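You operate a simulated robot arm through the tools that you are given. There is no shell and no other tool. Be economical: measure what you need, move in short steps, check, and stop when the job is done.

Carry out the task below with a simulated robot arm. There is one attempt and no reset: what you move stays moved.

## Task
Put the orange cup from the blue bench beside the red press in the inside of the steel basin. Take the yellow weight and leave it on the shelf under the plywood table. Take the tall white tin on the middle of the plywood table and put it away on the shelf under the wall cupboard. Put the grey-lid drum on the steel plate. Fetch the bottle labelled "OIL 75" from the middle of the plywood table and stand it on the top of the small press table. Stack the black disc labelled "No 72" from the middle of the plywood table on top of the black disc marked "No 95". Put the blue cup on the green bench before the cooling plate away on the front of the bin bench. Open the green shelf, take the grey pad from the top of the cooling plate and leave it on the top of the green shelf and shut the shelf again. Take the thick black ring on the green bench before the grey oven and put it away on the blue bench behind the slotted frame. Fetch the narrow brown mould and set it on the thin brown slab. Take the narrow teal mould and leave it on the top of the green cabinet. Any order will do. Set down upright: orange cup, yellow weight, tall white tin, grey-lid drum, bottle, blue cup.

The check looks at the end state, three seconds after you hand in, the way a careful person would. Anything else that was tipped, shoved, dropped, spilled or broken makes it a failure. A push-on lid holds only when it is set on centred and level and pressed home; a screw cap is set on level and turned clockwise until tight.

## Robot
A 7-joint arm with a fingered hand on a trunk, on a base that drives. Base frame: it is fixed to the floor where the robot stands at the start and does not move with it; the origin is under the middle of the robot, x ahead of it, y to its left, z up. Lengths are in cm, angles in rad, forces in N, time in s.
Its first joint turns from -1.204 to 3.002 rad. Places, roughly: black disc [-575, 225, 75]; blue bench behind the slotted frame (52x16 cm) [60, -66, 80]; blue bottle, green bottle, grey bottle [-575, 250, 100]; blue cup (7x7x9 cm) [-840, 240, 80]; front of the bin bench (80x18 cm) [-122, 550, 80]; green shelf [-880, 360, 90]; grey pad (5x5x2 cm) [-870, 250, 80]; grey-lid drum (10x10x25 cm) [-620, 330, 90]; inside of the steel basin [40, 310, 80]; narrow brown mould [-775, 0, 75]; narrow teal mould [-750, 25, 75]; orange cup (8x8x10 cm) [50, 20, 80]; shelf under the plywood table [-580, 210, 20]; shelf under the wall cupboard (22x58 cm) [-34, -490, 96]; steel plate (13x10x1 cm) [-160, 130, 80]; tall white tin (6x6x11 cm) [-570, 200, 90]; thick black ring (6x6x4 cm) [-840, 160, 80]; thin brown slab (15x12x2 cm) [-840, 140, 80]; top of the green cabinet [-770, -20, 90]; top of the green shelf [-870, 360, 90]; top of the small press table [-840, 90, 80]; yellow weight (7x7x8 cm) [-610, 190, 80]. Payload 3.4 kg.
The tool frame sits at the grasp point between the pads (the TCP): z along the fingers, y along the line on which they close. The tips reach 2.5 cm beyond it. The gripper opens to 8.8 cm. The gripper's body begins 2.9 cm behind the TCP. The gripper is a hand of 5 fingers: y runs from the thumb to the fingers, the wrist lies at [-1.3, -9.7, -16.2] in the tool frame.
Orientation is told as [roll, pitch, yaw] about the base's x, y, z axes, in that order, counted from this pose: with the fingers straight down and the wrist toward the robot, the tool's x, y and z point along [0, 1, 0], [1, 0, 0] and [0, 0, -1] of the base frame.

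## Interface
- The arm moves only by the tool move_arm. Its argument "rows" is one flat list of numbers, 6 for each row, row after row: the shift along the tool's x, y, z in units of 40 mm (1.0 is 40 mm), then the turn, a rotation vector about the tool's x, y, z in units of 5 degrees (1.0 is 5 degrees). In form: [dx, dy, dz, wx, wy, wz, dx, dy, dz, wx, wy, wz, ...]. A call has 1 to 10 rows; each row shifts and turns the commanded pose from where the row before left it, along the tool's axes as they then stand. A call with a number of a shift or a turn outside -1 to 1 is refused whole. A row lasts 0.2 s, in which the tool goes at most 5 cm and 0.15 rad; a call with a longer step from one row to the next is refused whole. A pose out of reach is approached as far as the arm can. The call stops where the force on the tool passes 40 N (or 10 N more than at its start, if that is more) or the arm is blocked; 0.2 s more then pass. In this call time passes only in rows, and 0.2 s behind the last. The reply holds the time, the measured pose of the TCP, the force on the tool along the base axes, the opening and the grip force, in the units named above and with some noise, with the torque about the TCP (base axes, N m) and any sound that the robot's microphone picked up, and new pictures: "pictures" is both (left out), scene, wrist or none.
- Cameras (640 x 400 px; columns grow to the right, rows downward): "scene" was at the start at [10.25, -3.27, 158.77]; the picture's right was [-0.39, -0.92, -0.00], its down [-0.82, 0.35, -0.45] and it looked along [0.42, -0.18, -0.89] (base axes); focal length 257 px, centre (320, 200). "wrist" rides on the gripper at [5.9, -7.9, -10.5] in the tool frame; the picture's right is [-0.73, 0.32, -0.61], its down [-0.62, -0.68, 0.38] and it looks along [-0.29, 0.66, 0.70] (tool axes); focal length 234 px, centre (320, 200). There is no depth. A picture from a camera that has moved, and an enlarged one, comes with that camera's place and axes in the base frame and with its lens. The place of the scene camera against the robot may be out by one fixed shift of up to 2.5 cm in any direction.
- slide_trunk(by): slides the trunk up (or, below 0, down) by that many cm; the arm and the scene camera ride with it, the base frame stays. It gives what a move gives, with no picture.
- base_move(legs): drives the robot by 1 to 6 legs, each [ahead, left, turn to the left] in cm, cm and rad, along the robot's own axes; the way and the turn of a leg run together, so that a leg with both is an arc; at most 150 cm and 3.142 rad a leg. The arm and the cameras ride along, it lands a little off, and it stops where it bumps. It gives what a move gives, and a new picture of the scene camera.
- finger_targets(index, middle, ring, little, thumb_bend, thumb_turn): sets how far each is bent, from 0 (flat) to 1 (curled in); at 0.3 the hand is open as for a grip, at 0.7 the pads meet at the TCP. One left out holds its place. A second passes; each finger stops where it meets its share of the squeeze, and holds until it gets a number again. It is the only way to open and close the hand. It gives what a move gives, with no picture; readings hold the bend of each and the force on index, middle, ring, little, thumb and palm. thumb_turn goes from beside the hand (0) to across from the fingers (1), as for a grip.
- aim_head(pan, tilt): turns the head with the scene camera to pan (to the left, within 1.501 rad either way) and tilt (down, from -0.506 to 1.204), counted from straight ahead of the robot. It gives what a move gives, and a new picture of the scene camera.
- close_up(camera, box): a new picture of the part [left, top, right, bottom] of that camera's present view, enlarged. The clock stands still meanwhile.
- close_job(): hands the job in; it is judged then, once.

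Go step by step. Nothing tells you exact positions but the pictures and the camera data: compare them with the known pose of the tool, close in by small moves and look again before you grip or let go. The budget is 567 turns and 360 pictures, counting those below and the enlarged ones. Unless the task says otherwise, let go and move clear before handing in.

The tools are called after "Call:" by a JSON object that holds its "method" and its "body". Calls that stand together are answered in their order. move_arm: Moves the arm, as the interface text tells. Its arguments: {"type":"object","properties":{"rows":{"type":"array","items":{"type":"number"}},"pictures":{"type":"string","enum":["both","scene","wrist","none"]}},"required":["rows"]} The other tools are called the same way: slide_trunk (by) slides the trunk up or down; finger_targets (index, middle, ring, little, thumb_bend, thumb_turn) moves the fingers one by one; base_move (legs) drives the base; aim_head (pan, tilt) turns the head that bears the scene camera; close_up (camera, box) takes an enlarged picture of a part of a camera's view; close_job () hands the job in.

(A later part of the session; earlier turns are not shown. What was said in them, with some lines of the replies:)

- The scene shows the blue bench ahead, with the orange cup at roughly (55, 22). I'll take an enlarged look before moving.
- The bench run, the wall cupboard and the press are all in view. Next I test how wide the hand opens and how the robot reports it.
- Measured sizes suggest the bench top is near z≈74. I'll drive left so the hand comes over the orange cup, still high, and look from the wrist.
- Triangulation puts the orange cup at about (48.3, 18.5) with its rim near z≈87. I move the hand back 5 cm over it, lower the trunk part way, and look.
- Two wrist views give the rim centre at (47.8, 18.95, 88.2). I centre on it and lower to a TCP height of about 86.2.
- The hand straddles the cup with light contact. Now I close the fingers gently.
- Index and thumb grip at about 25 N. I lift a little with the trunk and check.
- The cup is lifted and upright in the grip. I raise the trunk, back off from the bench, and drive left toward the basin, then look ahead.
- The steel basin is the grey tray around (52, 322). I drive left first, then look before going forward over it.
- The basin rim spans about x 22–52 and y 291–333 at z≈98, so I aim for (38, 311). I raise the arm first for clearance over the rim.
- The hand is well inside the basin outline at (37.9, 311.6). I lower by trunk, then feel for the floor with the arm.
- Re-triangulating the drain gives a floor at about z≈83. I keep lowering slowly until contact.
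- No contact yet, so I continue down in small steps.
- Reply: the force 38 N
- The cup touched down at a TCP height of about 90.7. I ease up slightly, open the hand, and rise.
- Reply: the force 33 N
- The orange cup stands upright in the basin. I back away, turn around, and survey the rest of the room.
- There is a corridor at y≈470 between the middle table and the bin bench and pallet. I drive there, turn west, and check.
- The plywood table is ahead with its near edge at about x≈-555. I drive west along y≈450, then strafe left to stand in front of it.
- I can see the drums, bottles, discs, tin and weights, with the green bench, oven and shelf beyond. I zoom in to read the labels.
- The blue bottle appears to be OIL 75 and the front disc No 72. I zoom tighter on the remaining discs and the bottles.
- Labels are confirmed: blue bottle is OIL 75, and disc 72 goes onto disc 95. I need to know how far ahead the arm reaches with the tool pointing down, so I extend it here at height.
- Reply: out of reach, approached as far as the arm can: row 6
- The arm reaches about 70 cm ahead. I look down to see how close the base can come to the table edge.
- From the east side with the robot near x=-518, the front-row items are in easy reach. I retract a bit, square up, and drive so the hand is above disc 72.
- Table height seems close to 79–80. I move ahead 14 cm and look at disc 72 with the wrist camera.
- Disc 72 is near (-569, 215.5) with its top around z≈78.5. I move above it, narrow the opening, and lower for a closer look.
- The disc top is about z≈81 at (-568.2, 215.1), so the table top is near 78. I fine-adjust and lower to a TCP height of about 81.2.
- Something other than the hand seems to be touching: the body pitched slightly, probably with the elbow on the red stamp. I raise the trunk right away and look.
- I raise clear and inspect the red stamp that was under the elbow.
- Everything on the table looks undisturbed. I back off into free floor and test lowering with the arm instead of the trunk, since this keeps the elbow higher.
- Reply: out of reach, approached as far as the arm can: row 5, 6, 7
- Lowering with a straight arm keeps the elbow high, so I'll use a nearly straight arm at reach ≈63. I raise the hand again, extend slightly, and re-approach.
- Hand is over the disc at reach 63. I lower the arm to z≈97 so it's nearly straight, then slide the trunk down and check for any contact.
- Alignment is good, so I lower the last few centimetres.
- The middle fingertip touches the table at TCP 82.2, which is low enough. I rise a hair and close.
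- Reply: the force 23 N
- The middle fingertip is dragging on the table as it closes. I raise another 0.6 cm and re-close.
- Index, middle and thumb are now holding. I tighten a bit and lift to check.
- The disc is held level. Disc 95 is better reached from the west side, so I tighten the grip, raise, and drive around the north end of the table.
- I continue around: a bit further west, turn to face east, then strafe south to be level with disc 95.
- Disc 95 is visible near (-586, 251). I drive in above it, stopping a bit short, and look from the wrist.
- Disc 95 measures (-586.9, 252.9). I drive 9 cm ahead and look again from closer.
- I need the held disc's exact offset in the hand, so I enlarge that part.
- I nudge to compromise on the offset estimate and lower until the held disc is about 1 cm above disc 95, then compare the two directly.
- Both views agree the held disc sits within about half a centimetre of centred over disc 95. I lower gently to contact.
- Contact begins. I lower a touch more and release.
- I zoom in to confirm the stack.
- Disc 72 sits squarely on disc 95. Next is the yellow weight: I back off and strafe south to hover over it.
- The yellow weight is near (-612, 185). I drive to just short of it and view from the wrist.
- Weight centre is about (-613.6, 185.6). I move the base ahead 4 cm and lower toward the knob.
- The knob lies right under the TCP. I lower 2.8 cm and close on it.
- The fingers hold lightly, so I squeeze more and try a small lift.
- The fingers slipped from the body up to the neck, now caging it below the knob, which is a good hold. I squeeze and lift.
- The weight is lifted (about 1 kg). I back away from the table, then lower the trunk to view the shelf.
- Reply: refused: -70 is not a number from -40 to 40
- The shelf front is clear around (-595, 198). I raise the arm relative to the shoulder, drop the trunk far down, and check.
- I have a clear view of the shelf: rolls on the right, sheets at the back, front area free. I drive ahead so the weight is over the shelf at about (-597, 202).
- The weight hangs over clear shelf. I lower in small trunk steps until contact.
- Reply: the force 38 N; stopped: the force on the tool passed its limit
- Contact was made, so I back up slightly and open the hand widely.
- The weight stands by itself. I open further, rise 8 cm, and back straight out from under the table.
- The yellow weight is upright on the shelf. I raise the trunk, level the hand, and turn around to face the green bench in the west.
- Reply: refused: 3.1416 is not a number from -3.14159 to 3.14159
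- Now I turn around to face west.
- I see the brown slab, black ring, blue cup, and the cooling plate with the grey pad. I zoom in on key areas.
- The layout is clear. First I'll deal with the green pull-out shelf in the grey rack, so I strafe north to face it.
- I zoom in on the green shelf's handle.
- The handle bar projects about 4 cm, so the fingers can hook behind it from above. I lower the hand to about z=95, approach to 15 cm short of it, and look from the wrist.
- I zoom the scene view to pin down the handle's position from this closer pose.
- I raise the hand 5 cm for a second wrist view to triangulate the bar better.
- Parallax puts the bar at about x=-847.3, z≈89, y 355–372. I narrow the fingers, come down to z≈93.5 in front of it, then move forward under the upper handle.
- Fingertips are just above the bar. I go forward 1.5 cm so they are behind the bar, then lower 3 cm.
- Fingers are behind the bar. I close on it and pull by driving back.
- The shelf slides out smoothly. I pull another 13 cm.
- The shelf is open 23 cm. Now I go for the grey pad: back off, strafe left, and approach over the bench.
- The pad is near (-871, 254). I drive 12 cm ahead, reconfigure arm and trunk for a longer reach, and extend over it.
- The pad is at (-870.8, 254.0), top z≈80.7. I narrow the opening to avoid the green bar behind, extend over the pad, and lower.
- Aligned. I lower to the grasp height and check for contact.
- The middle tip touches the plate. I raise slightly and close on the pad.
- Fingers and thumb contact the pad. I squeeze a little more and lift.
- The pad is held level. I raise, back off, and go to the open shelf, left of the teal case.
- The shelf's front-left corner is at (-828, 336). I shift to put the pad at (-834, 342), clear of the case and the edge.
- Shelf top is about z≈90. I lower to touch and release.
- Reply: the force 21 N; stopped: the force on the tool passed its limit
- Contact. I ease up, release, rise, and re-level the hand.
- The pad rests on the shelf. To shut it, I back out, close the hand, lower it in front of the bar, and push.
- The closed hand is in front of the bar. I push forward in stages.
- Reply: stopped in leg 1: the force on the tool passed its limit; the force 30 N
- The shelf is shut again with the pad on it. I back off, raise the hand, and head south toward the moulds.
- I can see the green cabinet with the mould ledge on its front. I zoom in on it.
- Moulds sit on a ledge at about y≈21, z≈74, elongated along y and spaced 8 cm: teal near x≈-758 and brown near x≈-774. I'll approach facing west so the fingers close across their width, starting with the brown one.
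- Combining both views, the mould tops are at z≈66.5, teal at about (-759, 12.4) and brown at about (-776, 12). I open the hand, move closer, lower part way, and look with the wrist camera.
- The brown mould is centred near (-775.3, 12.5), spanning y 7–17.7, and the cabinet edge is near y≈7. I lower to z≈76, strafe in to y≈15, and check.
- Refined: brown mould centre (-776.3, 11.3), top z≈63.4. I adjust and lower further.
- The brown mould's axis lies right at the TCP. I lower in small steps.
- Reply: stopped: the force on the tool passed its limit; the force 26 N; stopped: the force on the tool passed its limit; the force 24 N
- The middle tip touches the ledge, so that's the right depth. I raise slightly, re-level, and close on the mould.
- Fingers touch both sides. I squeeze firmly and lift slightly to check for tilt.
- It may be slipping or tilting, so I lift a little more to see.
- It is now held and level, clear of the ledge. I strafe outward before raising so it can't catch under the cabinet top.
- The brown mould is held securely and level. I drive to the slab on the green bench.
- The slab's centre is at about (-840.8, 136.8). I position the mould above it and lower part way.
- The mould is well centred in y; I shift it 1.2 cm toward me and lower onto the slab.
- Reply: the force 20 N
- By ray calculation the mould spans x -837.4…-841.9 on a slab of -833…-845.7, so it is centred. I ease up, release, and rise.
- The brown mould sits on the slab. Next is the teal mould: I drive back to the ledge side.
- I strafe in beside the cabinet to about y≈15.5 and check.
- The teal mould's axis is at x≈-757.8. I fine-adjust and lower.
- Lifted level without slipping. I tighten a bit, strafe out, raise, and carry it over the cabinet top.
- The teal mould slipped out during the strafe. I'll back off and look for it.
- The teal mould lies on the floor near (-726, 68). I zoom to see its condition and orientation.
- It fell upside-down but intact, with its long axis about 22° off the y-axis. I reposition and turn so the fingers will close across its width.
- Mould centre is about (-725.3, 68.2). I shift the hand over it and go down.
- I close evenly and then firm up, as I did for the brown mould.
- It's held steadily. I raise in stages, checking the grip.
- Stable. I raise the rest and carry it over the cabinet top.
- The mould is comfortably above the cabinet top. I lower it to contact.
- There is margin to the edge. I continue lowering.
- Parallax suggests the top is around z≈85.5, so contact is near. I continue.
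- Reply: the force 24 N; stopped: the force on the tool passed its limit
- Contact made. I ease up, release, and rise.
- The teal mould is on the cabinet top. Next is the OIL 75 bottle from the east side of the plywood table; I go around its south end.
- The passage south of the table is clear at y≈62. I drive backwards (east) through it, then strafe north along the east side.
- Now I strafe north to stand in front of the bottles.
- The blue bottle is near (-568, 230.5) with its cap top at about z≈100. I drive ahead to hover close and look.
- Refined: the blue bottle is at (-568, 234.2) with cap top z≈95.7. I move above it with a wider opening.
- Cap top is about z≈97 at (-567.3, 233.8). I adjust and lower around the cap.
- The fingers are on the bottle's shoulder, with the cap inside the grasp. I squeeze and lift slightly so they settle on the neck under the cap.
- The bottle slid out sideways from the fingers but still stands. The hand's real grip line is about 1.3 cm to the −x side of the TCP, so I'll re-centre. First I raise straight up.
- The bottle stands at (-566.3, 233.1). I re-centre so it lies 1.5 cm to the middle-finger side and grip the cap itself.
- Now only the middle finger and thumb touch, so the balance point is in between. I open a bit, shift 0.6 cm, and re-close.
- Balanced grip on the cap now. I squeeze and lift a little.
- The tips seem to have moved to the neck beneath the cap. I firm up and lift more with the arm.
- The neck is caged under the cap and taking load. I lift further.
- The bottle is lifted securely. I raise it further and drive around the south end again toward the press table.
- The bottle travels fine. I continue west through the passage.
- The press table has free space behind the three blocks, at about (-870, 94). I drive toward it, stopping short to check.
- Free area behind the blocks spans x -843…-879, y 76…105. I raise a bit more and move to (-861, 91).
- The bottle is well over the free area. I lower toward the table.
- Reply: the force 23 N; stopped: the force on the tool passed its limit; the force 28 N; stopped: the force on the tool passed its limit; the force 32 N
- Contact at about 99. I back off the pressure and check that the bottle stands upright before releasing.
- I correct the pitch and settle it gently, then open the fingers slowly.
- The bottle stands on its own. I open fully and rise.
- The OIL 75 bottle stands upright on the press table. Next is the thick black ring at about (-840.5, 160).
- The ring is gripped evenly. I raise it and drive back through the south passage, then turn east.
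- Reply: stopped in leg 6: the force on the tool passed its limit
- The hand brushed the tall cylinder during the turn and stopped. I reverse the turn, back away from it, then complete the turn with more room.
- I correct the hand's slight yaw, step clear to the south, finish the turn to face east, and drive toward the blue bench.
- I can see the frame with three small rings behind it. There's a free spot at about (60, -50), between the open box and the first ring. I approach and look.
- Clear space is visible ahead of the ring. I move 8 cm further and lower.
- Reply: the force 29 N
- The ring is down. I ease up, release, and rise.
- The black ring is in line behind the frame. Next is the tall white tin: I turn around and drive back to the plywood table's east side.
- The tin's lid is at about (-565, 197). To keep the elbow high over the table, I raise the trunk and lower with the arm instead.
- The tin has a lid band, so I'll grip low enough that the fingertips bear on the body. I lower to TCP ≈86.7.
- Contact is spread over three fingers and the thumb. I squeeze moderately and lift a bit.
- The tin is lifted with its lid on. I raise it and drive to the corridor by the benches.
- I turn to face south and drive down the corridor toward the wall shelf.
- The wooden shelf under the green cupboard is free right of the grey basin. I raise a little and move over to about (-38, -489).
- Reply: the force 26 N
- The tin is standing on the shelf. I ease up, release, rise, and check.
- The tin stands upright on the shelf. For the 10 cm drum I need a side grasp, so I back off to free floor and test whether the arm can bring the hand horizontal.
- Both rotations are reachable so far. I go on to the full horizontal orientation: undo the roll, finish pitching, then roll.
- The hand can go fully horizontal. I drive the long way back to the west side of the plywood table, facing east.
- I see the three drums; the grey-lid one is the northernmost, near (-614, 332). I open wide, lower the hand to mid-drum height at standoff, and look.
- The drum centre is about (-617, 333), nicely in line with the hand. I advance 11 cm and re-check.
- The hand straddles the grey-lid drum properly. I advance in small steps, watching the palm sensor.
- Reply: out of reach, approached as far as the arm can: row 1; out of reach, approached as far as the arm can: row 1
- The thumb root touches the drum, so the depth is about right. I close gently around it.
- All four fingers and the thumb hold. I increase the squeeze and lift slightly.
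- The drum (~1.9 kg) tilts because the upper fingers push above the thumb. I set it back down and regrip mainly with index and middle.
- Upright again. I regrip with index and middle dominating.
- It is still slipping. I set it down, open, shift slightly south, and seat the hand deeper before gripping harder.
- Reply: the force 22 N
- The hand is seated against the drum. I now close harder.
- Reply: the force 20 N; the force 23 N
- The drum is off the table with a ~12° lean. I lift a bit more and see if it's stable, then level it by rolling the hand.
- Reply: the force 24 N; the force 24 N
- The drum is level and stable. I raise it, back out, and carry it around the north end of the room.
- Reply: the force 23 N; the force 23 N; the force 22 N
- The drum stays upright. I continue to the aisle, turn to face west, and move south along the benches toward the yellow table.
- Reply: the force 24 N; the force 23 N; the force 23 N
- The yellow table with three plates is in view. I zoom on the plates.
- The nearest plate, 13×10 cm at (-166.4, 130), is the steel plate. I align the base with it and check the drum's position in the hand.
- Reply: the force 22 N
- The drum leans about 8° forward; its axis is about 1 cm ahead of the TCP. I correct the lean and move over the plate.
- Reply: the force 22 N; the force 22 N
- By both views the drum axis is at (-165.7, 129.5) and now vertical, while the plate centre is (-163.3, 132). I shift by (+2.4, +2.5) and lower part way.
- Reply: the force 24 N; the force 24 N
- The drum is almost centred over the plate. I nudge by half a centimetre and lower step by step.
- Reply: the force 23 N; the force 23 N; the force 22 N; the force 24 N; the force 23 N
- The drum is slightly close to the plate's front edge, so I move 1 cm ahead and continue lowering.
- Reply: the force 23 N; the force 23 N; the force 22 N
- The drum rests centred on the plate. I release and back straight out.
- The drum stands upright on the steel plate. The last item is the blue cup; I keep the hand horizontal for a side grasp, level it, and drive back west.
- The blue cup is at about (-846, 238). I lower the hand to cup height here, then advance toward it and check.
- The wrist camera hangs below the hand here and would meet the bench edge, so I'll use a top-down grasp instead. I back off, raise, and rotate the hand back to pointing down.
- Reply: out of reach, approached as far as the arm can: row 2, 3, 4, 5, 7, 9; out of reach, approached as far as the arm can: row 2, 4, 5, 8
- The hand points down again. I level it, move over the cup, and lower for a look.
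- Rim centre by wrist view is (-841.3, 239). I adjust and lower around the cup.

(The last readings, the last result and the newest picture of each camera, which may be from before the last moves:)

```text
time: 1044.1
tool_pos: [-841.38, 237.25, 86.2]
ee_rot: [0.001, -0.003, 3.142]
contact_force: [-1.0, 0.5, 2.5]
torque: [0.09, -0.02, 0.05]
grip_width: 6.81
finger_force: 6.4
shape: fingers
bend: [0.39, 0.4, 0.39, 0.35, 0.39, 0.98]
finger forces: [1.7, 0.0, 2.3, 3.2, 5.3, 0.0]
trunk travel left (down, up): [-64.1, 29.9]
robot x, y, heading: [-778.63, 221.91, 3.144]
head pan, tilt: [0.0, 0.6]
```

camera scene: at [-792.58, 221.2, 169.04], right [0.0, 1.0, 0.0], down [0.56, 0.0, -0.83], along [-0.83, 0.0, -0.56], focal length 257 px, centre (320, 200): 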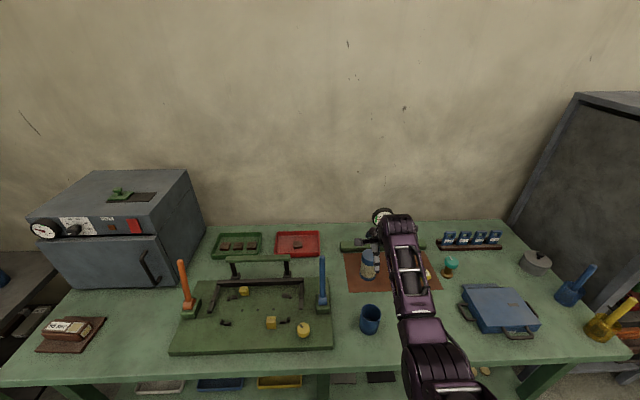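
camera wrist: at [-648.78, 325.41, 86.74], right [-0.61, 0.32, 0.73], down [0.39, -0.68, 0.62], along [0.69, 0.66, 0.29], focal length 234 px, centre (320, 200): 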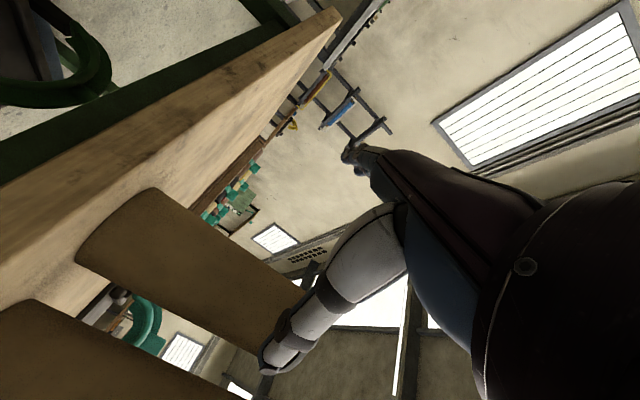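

Index, ring, little and thumb touch. I squeeze moderately and lift.

Call:
{"method": "finger_targets", "body": {"index": 0.49, "middle": 0.5, "ring": 0.46, "little": 0.36, "thumb_bend": 0.5}}

Call:
{"method": "slide_trunk", "body": {"by": 4}}

Call:
{"method": "close_up", "body": {"camera": "wrist", "box": [100, 100, 420, 340]}}

```text
time: 1045.1
tool_pos: [-841.37, 237.2, 86.22]
ee_rot: [-0.001, -0.003, 3.141]
contact_force: [-2.7, -0.3, 6.7]
torque: [0.13, 0.19, 0.03]
grip_width: 5.4
finger_force: 15.1
shape: fingers
bend: [0.46, 0.45, 0.42, 0.36, 0.49, 0.98]
finger forces: [4.5, 3.7, 6.1, 2.6, 13.1, 0.0]
trunk travel left (down, up): [-64.1, 29.9]
robot x, y, heading: [-778.51, 222.08, 3.139]
head pan, tilt: [0.0, 0.6]
```

```text
time: 1045.9
tool_pos: [-841.45, 237.41, 90.01]
ee_rot: [-0.002, 0.0, 3.141]
contact_force: [-0.6, -0.2, -1.3]
torque: [-0.02, 0.0, -0.02]
grip_width: 4.99
finger_force: 5.7
shape: fingers
bend: [0.48, 0.47, 0.44, 0.36, 0.47, 0.99]
finger forces: [1.3, 2.6, 2.1, 0.5, 5.9, 0.0]
trunk travel left (down, up): [-68.1, 25.9]
robot x, y, heading: [-778.29, 221.78, 3.139]
head pan, tilt: [0.0, 0.6]
```

```text
1.67 times, centred on (260, 220) of wrist
camera zoom: at [-833.52, 231.6, 100.37], right [-0.32, 0.73, 0.61], down [0.68, 0.62, -0.38], along [-0.66, 0.29, -0.7], focal length 390 px, centre (420, 167)
```

zoom: 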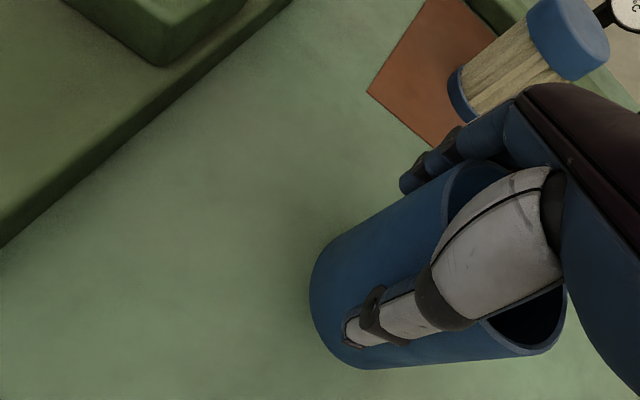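

The cup is lifted upright. I firm the grip slightly, raise, and take the north corridor toward the bin bench.

Call:
{"method": "finger_targets", "body": {"index": 0.52, "middle": 0.53, "ring": 0.49, "little": 0.4, "thumb_bend": 0.54}}

Call:
{"method": "slide_trunk", "body": {"by": 22}}

Call:
{"method": "base_move", "body": {"legs": [[-62, 0, 0], [0, -113, 0], [0, -111, 0], [-150, 0, 0], [-150, 0, 0], [-150, 0, 0]]}}

```text
time: 1046.9
tool_pos: [-841.43, 237.18, 90.05]
ee_rot: [0.001, -0.002, 3.143]
contact_force: [-0.3, 0.8, -0.4]
torque: [-0.02, 0.01, 0.0]
grip_width: 4.71
finger_force: 10.3
shape: fingers
bend: [0.51, 0.48, 0.45, 0.39, 0.48, 0.98]
finger forces: [1.8, 3.7, 3.2, 1.7, 10.1, 0.1]
trunk travel left (down, up): [-68.1, 25.9]
robot x, y, heading: [-778.3, 222.05, 3.139]
head pan, tilt: [0.0, 0.6]
```

```text
time: 1049.2
tool_pos: [-841.45, 237.33, 112.09]
ee_rot: [0.0, -0.003, 3.143]
contact_force: [0.1, 0.9, -0.2]
torque: [-0.02, -0.04, -0.01]
grip_width: 4.71
finger_force: 10.1
shape: fingers
bend: [0.51, 0.48, 0.45, 0.39, 0.48, 0.98]
finger forces: [1.6, 3.7, 3.2, 1.7, 9.9, 0.0]
trunk travel left (down, up): [-90.1, 3.9]
robot x, y, heading: [-778.35, 222.01, 3.143]
head pan, tilt: [0.0, 0.6]
```

```text
time: 1084.3
tool_pos: [-334.28, 465.47, 112.14]
ee_rot: [-0.001, -0.002, -3.13]
contact_force: [-0.3, -0.5, -0.8]
torque: [-0.02, 0.0, 0.02]
grip_width: 4.67
finger_force: 10.0
shape: fingers
bend: [0.51, 0.48, 0.45, 0.39, 0.48, 0.98]
finger forces: [1.7, 3.6, 3.2, 1.8, 9.8, 0.1]
trunk travel left (down, up): [-90.1, 3.9]
robot x, y, heading: [-271.11, 450.86, -3.135]
head pan, tilt: [0.0, 0.6]
camera scene: at [-285.59, 449.81, 166.02], right [-0.01, 1.0, 0.0], down [0.57, 0.01, -0.82], along [-0.82, -0.01, -0.57], focal length 257 px, centre (320, 200)
```

scene: 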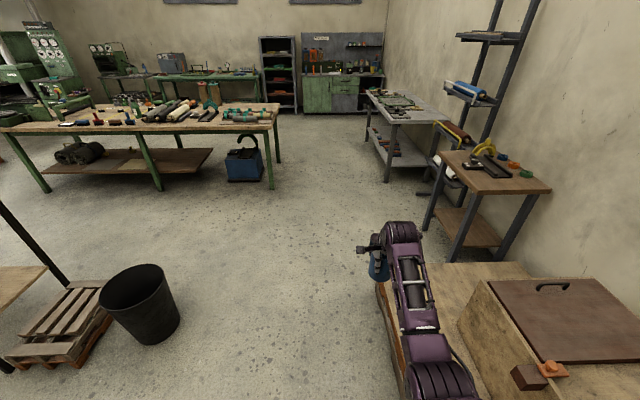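

Call:
{"method": "base_move", "body": {"legs": [[-150, 0, 0], [0, 0, -1.575]]}}

Call:
{"method": "close_up", "body": {"camera": "scene", "box": [160, 140, 480, 340]}}

```text
time: 1095.5
tool_pos: [-105.26, 512.78, 112.2]
ee_rot: [0.001, -0.002, 1.546]
contact_force: [0.6, -0.7, -1.6]
torque: [-0.03, 0.02, -0.02]
grip_width: 4.63
finger_force: 8.8
shape: fingers
bend: [0.51, 0.48, 0.46, 0.39, 0.48, 0.99]
finger forces: [1.5, 3.5, 2.8, 1.5, 8.5, 0.0]
trunk travel left (down, up): [-90.1, 3.9]
robot x, y, heading: [-122.11, 449.74, 1.548]
head pan, tilt: [0.0, 0.6]
camera scene: at [-122.22, 463.15, 166.03], right [1.0, -0.02, 0.0], down [-0.01, -0.56, -0.82], along [0.02, 0.82, -0.57], focal length 257 px, centre (320, 200)
```

scene: 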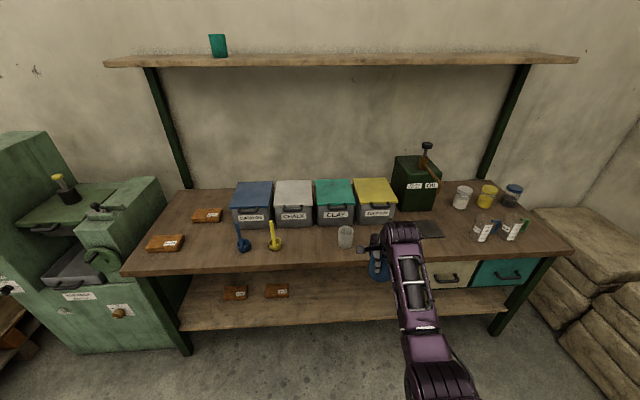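

```text
2.00 times, centred on (320, 240) of scene
camera zoom: at [-122.22, 463.15, 166.03], right [1.0, -0.02, 0.0], down [-0.01, -0.56, -0.82], along [0.02, 0.82, -0.57], focal length 514 px, centre (320, 120)
```

zoom: 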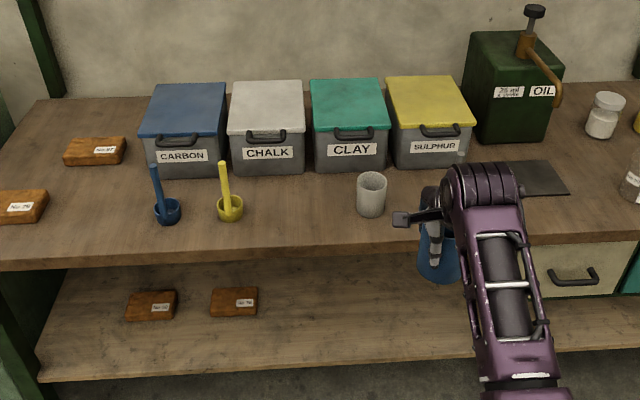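

There's a free spot at the bench front between the yellow scoop and the grey cup, around (-126, 549). I align and move over it.

Call:
{"method": "base_move", "body": {"legs": [[0, 20.3, 0.023], [35.5, 0, 0]]}}

Call:
{"method": "slide_trunk", "body": {"by": -14}}

Call:
{"method": "close_up", "body": {"camera": "wrist", "box": [0, 0, 640, 400]}}

Call:
{"method": "close_up", "body": {"camera": "scene", "box": [220, 240, 460, 400]}}

```text
time: 1099.0
tool_pos: [-126.14, 548.55, 112.16]
ee_rot: [0.0, -0.003, 1.563]
contact_force: [-0.3, 0.4, -0.2]
torque: [-0.01, 0.01, 0.01]
grip_width: 4.67
finger_force: 9.1
shape: fingers
bend: [0.51, 0.48, 0.46, 0.39, 0.48, 0.99]
finger forces: [1.5, 3.5, 2.9, 1.5, 8.5, 0.0]
trunk travel left (down, up): [-90.1, 3.9]
robot x, y, heading: [-142.11, 485.34, 1.563]
head pan, tilt: [0.0, 0.6]
camera scene: at [-142.44, 498.58, 166.03], right [1.0, -0.01, 0.0], down [-0.01, -0.56, -0.83], along [0.01, 0.83, -0.56], focal length 257 px, centre (320, 200)
```

scene: 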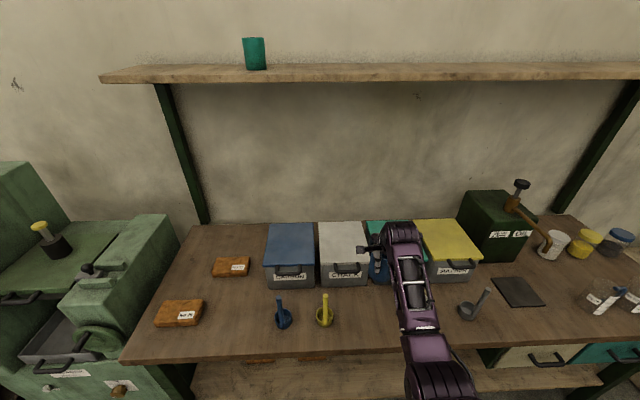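

```text
time: 1100.7
tool_pos: [-126.14, 548.7, 98.18]
ee_rot: [0.001, -0.001, 1.562]
contact_force: [0.0, 0.6, -0.6]
torque: [0.01, 0.01, 0.02]
grip_width: 4.66
finger_force: 8.7
shape: fingers
bend: [0.51, 0.48, 0.46, 0.39, 0.48, 0.99]
finger forces: [1.5, 3.5, 2.9, 1.4, 8.4, 0.0]
trunk travel left (down, up): [-76.1, 17.9]
robot x, y, heading: [-141.65, 485.42, 1.557]
head pan, tilt: [0.0, 0.6]
```

```text
1.00 times, centred on (320, 200) of wrist
camera zoom: at [-132.13, 540.88, 108.4], right [0.73, 0.32, 0.61], down [0.62, -0.69, -0.38], along [0.3, 0.66, -0.69], focal length 234 px, centre (320, 200)
```

zoom: 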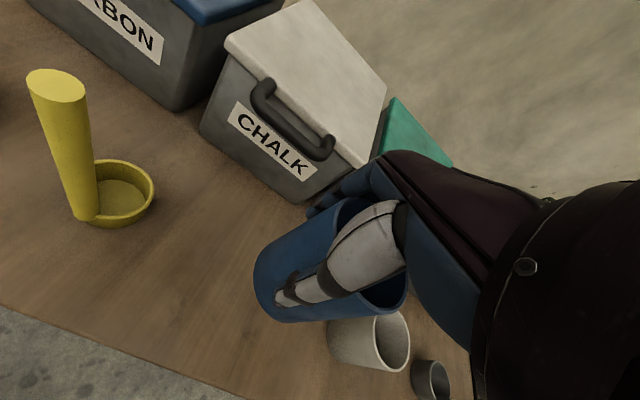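

```text
2.50 times, centred on (340, 320) of scene
camera zoom: at [-142.43, 498.66, 152.03], right [1.0, -0.01, 0.0], down [-0.01, -0.57, -0.82], along [0.01, 0.82, -0.57], focal length 643 px, centre (270, -100)
```

zoom: 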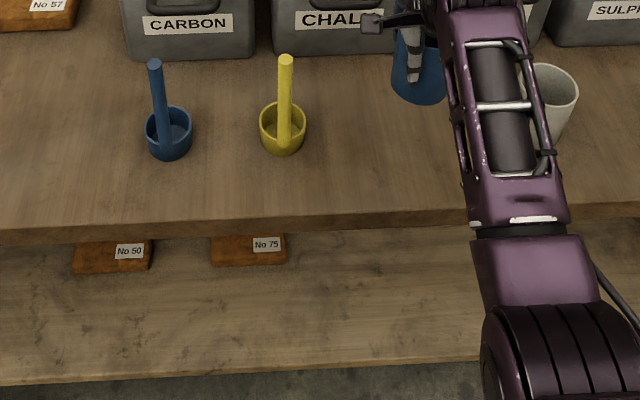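

The spot is clear on all sides. I lower the cup.

Call:
{"method": "slide_trunk", "body": {"by": -10}}

Call:
{"method": "slide_trunk", "body": {"by": -1}}

Call:
{"method": "slide_trunk", "body": {"by": -0.7}}

```text
time: 1102.0
tool_pos: [-126.08, 548.57, 88.06]
ee_rot: [-0.001, -0.003, 1.563]
contact_force: [-1.1, -0.1, -0.7]
torque: [0.0, 0.05, -0.03]
grip_width: 4.66
finger_force: 8.9
shape: fingers
bend: [0.51, 0.48, 0.46, 0.39, 0.48, 0.99]
finger forces: [1.4, 3.5, 2.9, 1.5, 8.4, 0.0]
trunk travel left (down, up): [-66.1, 27.9]
robot x, y, heading: [-142.03, 485.44, 1.564]
head pan, tilt: [0.0, 0.6]
```

```text
time: 1102.6
tool_pos: [-126.09, 548.55, 87.12]
ee_rot: [0.001, -0.001, 1.563]
contact_force: [0.3, 0.2, -1.4]
torque: [0.01, 0.05, -0.01]
grip_width: 4.65
finger_force: 9.1
shape: fingers
bend: [0.51, 0.48, 0.46, 0.39, 0.48, 0.99]
finger forces: [1.5, 3.5, 2.9, 1.5, 8.4, 0.0]
trunk travel left (down, up): [-65.1, 28.9]
robot x, y, heading: [-141.87, 485.43, 1.567]
head pan, tilt: [0.0, 0.6]
```

```text
time: 1103.2
tool_pos: [-126.24, 548.47, 86.66]
ee_rot: [-0.001, -0.008, 1.563]
contact_force: [-1.2, -1.7, 10.1]
torque: [0.17, -0.22, -0.01]
grip_width: 4.63
finger_force: 10.7
shape: fingers
bend: [0.51, 0.48, 0.46, 0.4, 0.48, 0.98]
finger forces: [1.8, 3.6, 3.4, 2.0, 11.4, 0.0]
trunk travel left (down, up): [-64.4, 29.6]
robot x, y, heading: [-141.87, 485.44, 1.561]
head pan, tilt: [0.0, 0.6]
```

Contact. I release and rise, then check.

Call:
{"method": "slide_trunk", "body": {"by": 0.2}}

Call:
{"method": "finger_targets", "body": {"index": 0.15, "middle": 0.15, "ring": 0.15, "little": 0.15, "thumb_bend": 0.15}}

Call:
{"method": "slide_trunk", "body": {"by": 24}}

Call:
{"method": "base_move", "body": {"legs": [[-40, 0, 0]]}}

Call:
{"method": "close_up", "body": {"camera": "scene", "box": [240, 140, 480, 290]}}

```text
time: 1103.7
tool_pos: [-126.16, 548.51, 86.82]
ee_rot: [-0.001, -0.004, 1.562]
contact_force: [-0.8, 0.6, 7.2]
torque: [0.22, -0.13, 0.04]
grip_width: 4.59
finger_force: 10.6
shape: fingers
bend: [0.51, 0.48, 0.46, 0.4, 0.48, 0.99]
finger forces: [1.7, 4.1, 3.8, 2.2, 9.8, 0.0]
trunk travel left (down, up): [-64.6, 29.4]
robot x, y, heading: [-141.98, 485.62, 1.562]
head pan, tilt: [0.0, 0.6]
```

```text
time: 1104.7
tool_pos: [-126.13, 548.61, 86.64]
ee_rot: [0.002, -0.003, 1.561]
contact_force: [-0.6, 0.2, -0.5]
torque: [-0.04, -0.02, 0.04]
grip_width: 11.22
finger_force: 0.0
shape: fingers
bend: [0.15, 0.15, 0.15, 0.15, 0.15, 0.96]
finger forces: [0.1, 0.1, 0.0, 0.1, 0.1, 0.0]
trunk travel left (down, up): [-64.6, 29.4]
robot x, y, heading: [-142.1, 485.85, 1.56]
head pan, tilt: [0.0, 0.6]
```

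```text
time: 1107.2
tool_pos: [-126.3, 548.66, 110.65]
ee_rot: [0.001, -0.002, 1.561]
contact_force: [-0.2, -1.0, 0.1]
torque: [0.0, -0.03, 0.0]
grip_width: 11.23
finger_force: 0.1
shape: fingers
bend: [0.15, 0.15, 0.15, 0.15, 0.15, 0.96]
finger forces: [0.0, 0.0, 0.0, 0.1, 0.0, 0.0]
trunk travel left (down, up): [-88.6, 5.4]
robot x, y, heading: [-141.97, 485.74, 1.563]
head pan, tilt: [0.0, 0.6]
```

```text
time: 1109.7
tool_pos: [-126.55, 508.75, 110.55]
ee_rot: [-0.001, -0.004, 1.563]
contact_force: [-0.5, -0.2, 0.4]
torque: [-0.01, -0.02, 0.02]
grip_width: 11.2
finger_force: 0.1
shape: fingers
bend: [0.15, 0.15, 0.15, 0.15, 0.15, 0.96]
finger forces: [0.0, 0.1, 0.0, 0.0, 0.1, 0.0]
trunk travel left (down, up): [-88.6, 5.4]
robot x, y, heading: [-142.35, 445.67, 1.569]
head pan, tilt: [0.0, 0.6]
camera scene: at [-142.76, 458.84, 164.52], right [1.0, -0.01, 0.0], down [0.0, -0.57, -0.82], along [0.01, 0.82, -0.57], focal length 257 px, centre (320, 200)
```

scene: 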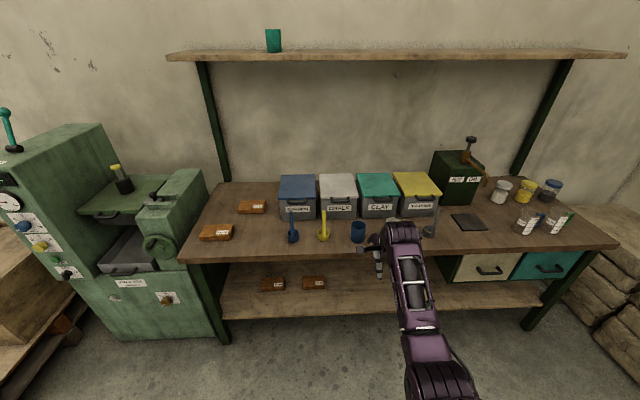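

```text
2.67 times, centred on (360, 215) of scene
camera zoom: at [-142.76, 458.84, 164.52], right [1.0, -0.01, 0.0], down [0.0, -0.57, -0.82], along [0.01, 0.82, -0.57], focal length 686 px, centre (213, 160)
```

zoom: 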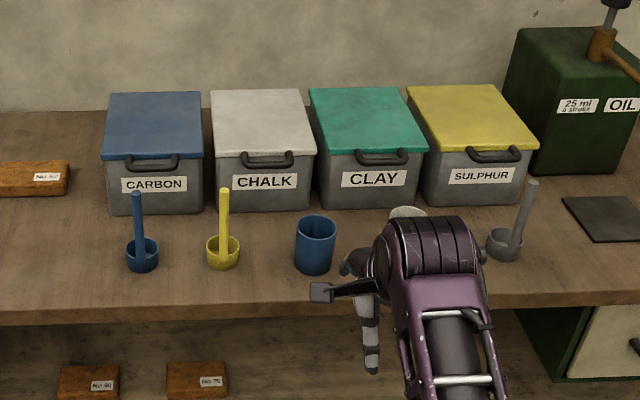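

The blue cup stands upright at the front of the bin bench, and all eleven items are placed. I hand in.

Call:
{"method": "close_job", "body": {}}

```text
The job is handed in.
```

All eleven placements were done and the job is handed in, but two things went wrong on the way.

- **Teal mould:** it slipped out of the hand and fell to the floor. I picked it up and set it on the green cabinet upside-down.
- **Tall cylinder:** the hand bumped the free-standing cylinder south of the plywood table during a turn. It stayed standing in every later picture.
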